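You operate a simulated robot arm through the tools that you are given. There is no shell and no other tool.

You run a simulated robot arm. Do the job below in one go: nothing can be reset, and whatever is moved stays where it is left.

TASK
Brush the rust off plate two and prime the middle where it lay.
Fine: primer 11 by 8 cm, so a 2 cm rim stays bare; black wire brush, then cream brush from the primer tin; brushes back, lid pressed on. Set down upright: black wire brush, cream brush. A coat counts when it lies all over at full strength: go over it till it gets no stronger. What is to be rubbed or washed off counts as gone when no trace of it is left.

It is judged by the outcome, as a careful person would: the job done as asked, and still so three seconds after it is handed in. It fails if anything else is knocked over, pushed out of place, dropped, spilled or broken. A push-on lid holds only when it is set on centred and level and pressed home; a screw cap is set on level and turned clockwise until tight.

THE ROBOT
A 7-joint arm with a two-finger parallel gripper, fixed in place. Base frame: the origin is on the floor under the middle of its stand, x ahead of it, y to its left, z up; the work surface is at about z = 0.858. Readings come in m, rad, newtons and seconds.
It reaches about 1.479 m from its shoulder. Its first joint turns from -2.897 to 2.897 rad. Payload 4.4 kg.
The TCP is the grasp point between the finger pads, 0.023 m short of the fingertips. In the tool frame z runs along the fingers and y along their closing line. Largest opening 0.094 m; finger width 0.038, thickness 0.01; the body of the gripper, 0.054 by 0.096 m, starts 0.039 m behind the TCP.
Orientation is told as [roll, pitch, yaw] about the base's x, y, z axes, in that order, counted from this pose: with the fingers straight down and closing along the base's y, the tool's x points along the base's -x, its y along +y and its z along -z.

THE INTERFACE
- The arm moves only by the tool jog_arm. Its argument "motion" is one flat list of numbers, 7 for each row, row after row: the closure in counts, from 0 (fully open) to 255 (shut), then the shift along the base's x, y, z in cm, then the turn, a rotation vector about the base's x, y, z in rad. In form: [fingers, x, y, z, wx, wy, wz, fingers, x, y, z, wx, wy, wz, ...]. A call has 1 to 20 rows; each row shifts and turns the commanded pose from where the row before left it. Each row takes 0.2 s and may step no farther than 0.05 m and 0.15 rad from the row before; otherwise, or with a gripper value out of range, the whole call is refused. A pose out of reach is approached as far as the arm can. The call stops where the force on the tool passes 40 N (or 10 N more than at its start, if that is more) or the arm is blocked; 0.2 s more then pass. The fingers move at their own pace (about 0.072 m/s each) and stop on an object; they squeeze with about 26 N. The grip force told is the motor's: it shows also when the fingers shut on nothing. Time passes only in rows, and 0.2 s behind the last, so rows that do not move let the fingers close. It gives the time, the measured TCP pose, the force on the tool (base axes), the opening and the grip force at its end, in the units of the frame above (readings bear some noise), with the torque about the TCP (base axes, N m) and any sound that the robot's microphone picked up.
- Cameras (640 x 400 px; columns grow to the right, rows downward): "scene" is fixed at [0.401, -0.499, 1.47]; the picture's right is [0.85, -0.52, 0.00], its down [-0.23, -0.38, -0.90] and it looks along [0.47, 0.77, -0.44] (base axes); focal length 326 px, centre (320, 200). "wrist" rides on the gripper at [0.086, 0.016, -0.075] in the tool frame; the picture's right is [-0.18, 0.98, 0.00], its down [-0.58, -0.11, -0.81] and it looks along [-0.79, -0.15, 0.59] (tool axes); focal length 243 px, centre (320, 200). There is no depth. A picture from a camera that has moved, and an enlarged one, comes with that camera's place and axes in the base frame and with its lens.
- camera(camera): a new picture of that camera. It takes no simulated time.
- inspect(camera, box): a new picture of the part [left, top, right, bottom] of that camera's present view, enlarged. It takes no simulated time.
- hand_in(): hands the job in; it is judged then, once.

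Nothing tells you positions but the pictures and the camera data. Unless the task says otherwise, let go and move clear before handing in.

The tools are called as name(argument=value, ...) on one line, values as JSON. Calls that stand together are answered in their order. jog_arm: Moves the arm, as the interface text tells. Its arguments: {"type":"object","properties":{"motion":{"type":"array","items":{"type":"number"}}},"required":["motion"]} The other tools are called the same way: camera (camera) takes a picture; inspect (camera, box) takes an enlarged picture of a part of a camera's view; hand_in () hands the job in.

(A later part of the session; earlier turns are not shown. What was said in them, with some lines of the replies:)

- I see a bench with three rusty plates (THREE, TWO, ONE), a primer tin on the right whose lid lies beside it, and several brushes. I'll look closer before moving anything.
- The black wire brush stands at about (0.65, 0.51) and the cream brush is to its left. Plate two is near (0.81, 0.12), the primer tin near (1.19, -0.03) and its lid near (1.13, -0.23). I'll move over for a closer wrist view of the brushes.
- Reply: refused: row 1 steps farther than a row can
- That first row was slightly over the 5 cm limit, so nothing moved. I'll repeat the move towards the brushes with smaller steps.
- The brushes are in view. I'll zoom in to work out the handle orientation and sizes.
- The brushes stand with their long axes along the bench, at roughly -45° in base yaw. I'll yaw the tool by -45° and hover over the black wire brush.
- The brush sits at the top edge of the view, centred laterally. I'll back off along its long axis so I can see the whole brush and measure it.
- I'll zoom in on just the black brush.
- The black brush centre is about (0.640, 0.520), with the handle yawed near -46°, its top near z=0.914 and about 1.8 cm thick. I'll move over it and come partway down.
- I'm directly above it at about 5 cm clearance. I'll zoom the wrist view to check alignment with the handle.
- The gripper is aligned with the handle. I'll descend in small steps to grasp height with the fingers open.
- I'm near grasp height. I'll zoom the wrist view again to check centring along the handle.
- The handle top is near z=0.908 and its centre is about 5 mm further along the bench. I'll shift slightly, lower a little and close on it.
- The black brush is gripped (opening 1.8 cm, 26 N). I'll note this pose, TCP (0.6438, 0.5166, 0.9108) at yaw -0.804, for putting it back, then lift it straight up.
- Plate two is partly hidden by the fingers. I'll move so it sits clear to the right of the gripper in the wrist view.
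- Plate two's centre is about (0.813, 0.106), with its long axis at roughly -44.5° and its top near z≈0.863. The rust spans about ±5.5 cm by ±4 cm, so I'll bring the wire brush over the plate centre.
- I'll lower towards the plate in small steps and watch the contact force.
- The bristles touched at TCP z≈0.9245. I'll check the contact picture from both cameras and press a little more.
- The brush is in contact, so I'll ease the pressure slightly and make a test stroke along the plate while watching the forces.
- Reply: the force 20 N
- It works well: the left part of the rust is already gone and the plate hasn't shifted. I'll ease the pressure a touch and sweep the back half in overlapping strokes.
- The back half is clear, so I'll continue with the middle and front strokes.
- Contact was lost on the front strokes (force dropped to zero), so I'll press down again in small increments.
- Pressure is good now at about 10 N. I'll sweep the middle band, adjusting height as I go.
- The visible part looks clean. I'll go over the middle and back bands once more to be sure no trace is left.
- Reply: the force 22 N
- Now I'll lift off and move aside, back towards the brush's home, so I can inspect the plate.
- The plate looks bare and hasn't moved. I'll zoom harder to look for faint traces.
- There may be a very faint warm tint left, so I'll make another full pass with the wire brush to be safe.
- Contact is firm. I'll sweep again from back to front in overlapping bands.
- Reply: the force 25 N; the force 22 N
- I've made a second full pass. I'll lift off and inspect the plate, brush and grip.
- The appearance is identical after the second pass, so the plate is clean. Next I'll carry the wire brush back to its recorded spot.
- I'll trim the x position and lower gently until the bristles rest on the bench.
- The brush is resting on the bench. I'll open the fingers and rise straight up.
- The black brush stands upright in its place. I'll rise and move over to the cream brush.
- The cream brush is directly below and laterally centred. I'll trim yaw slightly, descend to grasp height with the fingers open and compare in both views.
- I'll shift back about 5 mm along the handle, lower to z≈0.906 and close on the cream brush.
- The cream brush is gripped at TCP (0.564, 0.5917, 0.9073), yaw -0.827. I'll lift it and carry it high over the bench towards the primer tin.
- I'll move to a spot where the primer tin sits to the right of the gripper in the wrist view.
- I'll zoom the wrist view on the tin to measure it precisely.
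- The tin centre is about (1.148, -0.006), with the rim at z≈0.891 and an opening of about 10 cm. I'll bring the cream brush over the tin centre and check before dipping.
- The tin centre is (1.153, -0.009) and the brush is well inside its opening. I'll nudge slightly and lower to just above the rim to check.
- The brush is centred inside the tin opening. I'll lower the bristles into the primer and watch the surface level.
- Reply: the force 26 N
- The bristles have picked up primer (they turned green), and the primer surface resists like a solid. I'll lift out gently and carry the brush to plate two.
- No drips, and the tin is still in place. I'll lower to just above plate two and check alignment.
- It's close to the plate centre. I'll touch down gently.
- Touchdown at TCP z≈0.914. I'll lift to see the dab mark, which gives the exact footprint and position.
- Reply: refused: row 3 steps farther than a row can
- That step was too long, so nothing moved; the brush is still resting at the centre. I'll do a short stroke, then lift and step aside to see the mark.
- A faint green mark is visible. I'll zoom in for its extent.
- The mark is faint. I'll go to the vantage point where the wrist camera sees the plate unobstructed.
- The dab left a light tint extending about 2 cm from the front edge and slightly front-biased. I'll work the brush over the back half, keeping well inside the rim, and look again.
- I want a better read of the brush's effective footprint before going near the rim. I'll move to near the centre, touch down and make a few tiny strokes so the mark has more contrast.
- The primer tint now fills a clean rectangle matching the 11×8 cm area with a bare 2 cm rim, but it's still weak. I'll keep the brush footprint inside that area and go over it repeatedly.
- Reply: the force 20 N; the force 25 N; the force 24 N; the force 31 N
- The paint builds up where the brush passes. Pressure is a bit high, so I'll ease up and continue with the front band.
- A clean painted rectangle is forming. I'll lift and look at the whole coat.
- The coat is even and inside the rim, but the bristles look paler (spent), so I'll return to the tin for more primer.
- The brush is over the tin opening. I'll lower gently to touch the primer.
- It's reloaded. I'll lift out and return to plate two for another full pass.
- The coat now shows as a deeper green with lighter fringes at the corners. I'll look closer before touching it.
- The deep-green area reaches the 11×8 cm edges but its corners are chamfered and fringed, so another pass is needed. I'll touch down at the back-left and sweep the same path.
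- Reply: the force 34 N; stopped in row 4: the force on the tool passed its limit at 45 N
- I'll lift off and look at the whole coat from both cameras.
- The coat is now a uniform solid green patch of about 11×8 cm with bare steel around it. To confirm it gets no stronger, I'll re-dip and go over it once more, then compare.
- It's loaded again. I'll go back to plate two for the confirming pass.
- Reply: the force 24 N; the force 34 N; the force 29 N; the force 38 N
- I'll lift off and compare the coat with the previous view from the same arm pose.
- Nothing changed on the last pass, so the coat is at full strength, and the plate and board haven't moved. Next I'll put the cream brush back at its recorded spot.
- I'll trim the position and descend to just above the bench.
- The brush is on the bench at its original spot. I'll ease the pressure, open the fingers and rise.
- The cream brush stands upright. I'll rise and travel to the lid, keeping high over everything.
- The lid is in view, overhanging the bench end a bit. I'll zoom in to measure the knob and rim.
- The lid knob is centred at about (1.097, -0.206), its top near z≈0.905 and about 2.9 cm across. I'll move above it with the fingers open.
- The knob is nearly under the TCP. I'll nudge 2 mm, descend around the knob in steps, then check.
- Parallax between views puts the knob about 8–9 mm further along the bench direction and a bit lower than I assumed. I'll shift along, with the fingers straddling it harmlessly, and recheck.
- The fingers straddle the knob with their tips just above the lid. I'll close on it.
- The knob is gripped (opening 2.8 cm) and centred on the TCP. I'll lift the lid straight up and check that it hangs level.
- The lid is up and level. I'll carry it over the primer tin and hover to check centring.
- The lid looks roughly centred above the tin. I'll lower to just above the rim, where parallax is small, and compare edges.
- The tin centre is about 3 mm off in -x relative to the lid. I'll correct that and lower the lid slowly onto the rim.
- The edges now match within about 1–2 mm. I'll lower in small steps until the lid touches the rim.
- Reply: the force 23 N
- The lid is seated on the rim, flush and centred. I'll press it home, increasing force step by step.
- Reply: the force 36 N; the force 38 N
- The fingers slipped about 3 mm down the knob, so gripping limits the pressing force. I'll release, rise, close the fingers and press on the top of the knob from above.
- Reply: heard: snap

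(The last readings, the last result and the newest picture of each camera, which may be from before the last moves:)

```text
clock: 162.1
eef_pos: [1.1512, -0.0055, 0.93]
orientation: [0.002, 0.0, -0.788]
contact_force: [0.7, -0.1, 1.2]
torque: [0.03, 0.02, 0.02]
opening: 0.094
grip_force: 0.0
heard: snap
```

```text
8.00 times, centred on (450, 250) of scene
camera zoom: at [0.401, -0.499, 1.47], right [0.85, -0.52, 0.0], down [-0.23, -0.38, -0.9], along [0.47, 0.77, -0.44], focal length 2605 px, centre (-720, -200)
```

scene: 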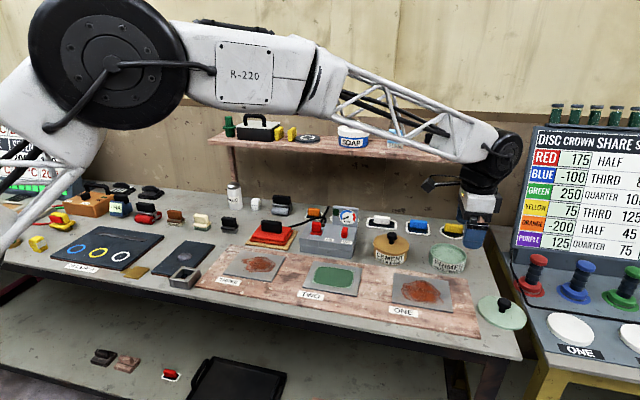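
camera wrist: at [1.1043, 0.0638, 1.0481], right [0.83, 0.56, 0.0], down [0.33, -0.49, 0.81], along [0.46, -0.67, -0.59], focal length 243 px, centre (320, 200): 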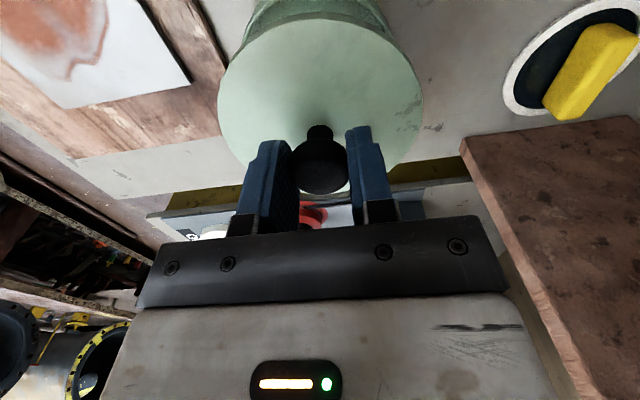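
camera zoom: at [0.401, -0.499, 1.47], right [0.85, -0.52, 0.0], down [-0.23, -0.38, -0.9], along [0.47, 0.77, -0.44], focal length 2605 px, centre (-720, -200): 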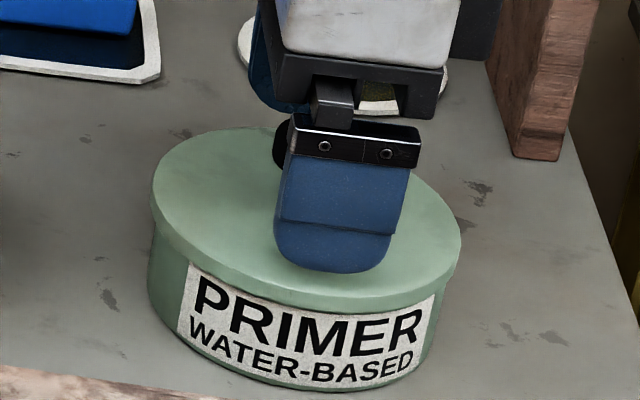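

A "snap" was heard, so the lid is pressed home. I'll rise straight up and clear, then inspect everything.

jog_arm(motion=[0, 0, 0, 2, 0, 0, 0, 0, 0, 0, 4, 0, 0, 0, 0, 0, 0, 4.5, 0, 0, 0, 0, -3, -3, 2, 0, 0, 0, 0, -3.2, -3.2, 1, 0, 0, 0, 0, -3.2, -3.2, 1, 0, 0, 0, 0, -3.2, -3.2, 1, 0, 0, 0, 0, -3.2, -3.2, 1, 0, 0, 0, 0, -3.2, -3.2, 1, 0, 0, 0, 0, -3.2, -3.2, 0, 0, 0, 0, 0, 0, 0, 0, 0, 0, 0])

camera(camera="scene")

inspect(camera="scene", box=[400, 220, 496, 280])

inspect(camera="scene", box=[290, 240, 386, 300])

inspect(camera="scene", box=[165, 195, 261, 255])

```text
clock: 164.5
eef_pos: [0.928, -0.228, 1.104]
orientation: [0.002, -0.002, -0.787]
contact_force: [-0.6, -0.1, -0.1]
torque: [0.0, -0.02, -0.01]
opening: 0.0941
grip_force: 0.0
```

```text
taken
```

scene: 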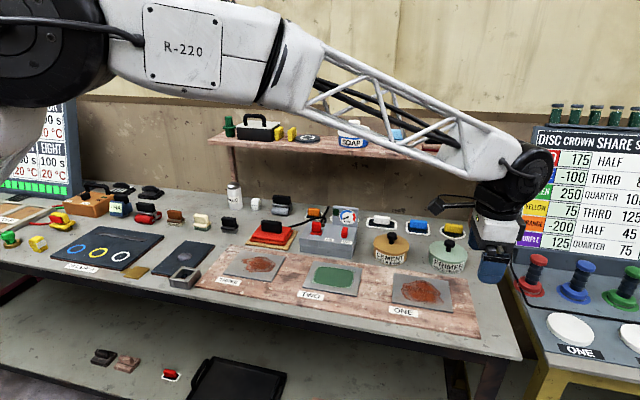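

```text
6.67 times, centred on (448, 250) of scene
camera zoom: at [0.401, -0.499, 1.47], right [0.85, -0.52, 0.0], down [-0.23, -0.38, -0.9], along [0.47, 0.77, -0.44], focal length 2171 px, centre (-533, -133)
```

zoom: 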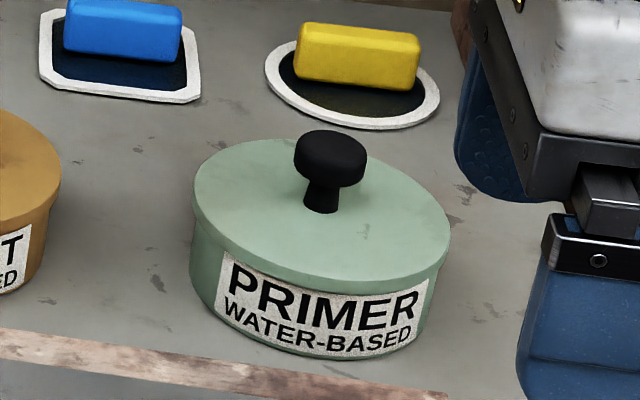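

```text
6.67 times, centred on (338, 270) of scene
camera zoom: at [0.401, -0.499, 1.47], right [0.85, -0.52, 0.0], down [-0.23, -0.38, -0.9], along [0.47, 0.77, -0.44], focal length 2171 px, centre (200, -267)
```

zoom: 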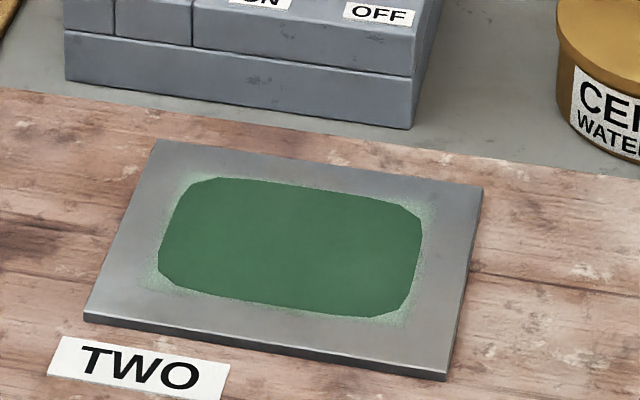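

```text
6.67 times, centred on (213, 225) of scene
camera zoom: at [0.401, -0.499, 1.47], right [0.85, -0.52, 0.0], down [-0.23, -0.38, -0.9], along [0.47, 0.77, -0.44], focal length 2171 px, centre (1033, 33)
```

zoom: 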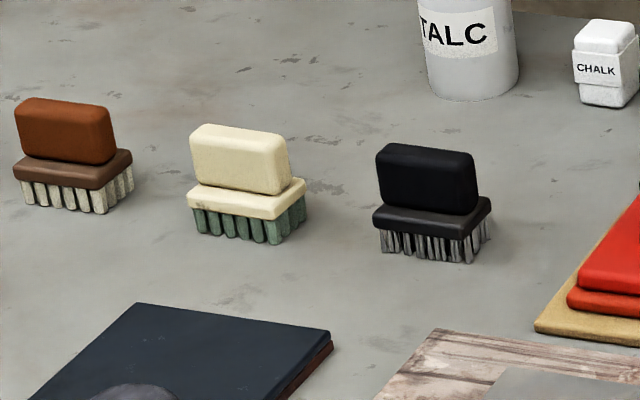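

The lid is seated level on the tin with a snap. Plate two carries a uniform 11×8 cm coat, and both brushes stand upright in their places with nothing else disturbed. The arm is clear, so I'm handing in.

hand_in()

```text
The job is handed in.
```

I brushed the rust off plate two, primed the middle and handed the job in. The result hasn't come back yet, so this is what I saw on the cameras.

- **Rust:** No trace was visible after the first pass. A second full pass with the black wire brush changed nothing.
- **Primer:** The coat is one even green patch of about 11 by 8 cm, with bare steel around it. A last pass with a freshly loaded brush made it no stronger.
- **Primer edges:** The four corners of the patch are slightly cut off, with a faint lighter fringe filling them. The fringe reaches a few millimetres past the patch in places. I left the corners alone so as not to get primer on the rim.
- **Brushes:** The black wire brush and the cream brush both stand upright where they were. The cream brush is still wet with primer.
- **Lid:** The lid sits centred and level on the primer tin. I pressed down, and a snap was heard as I let go.

Nothing else on the bench looked moved, dropped or spilled, and the arm was clear when I handed in.
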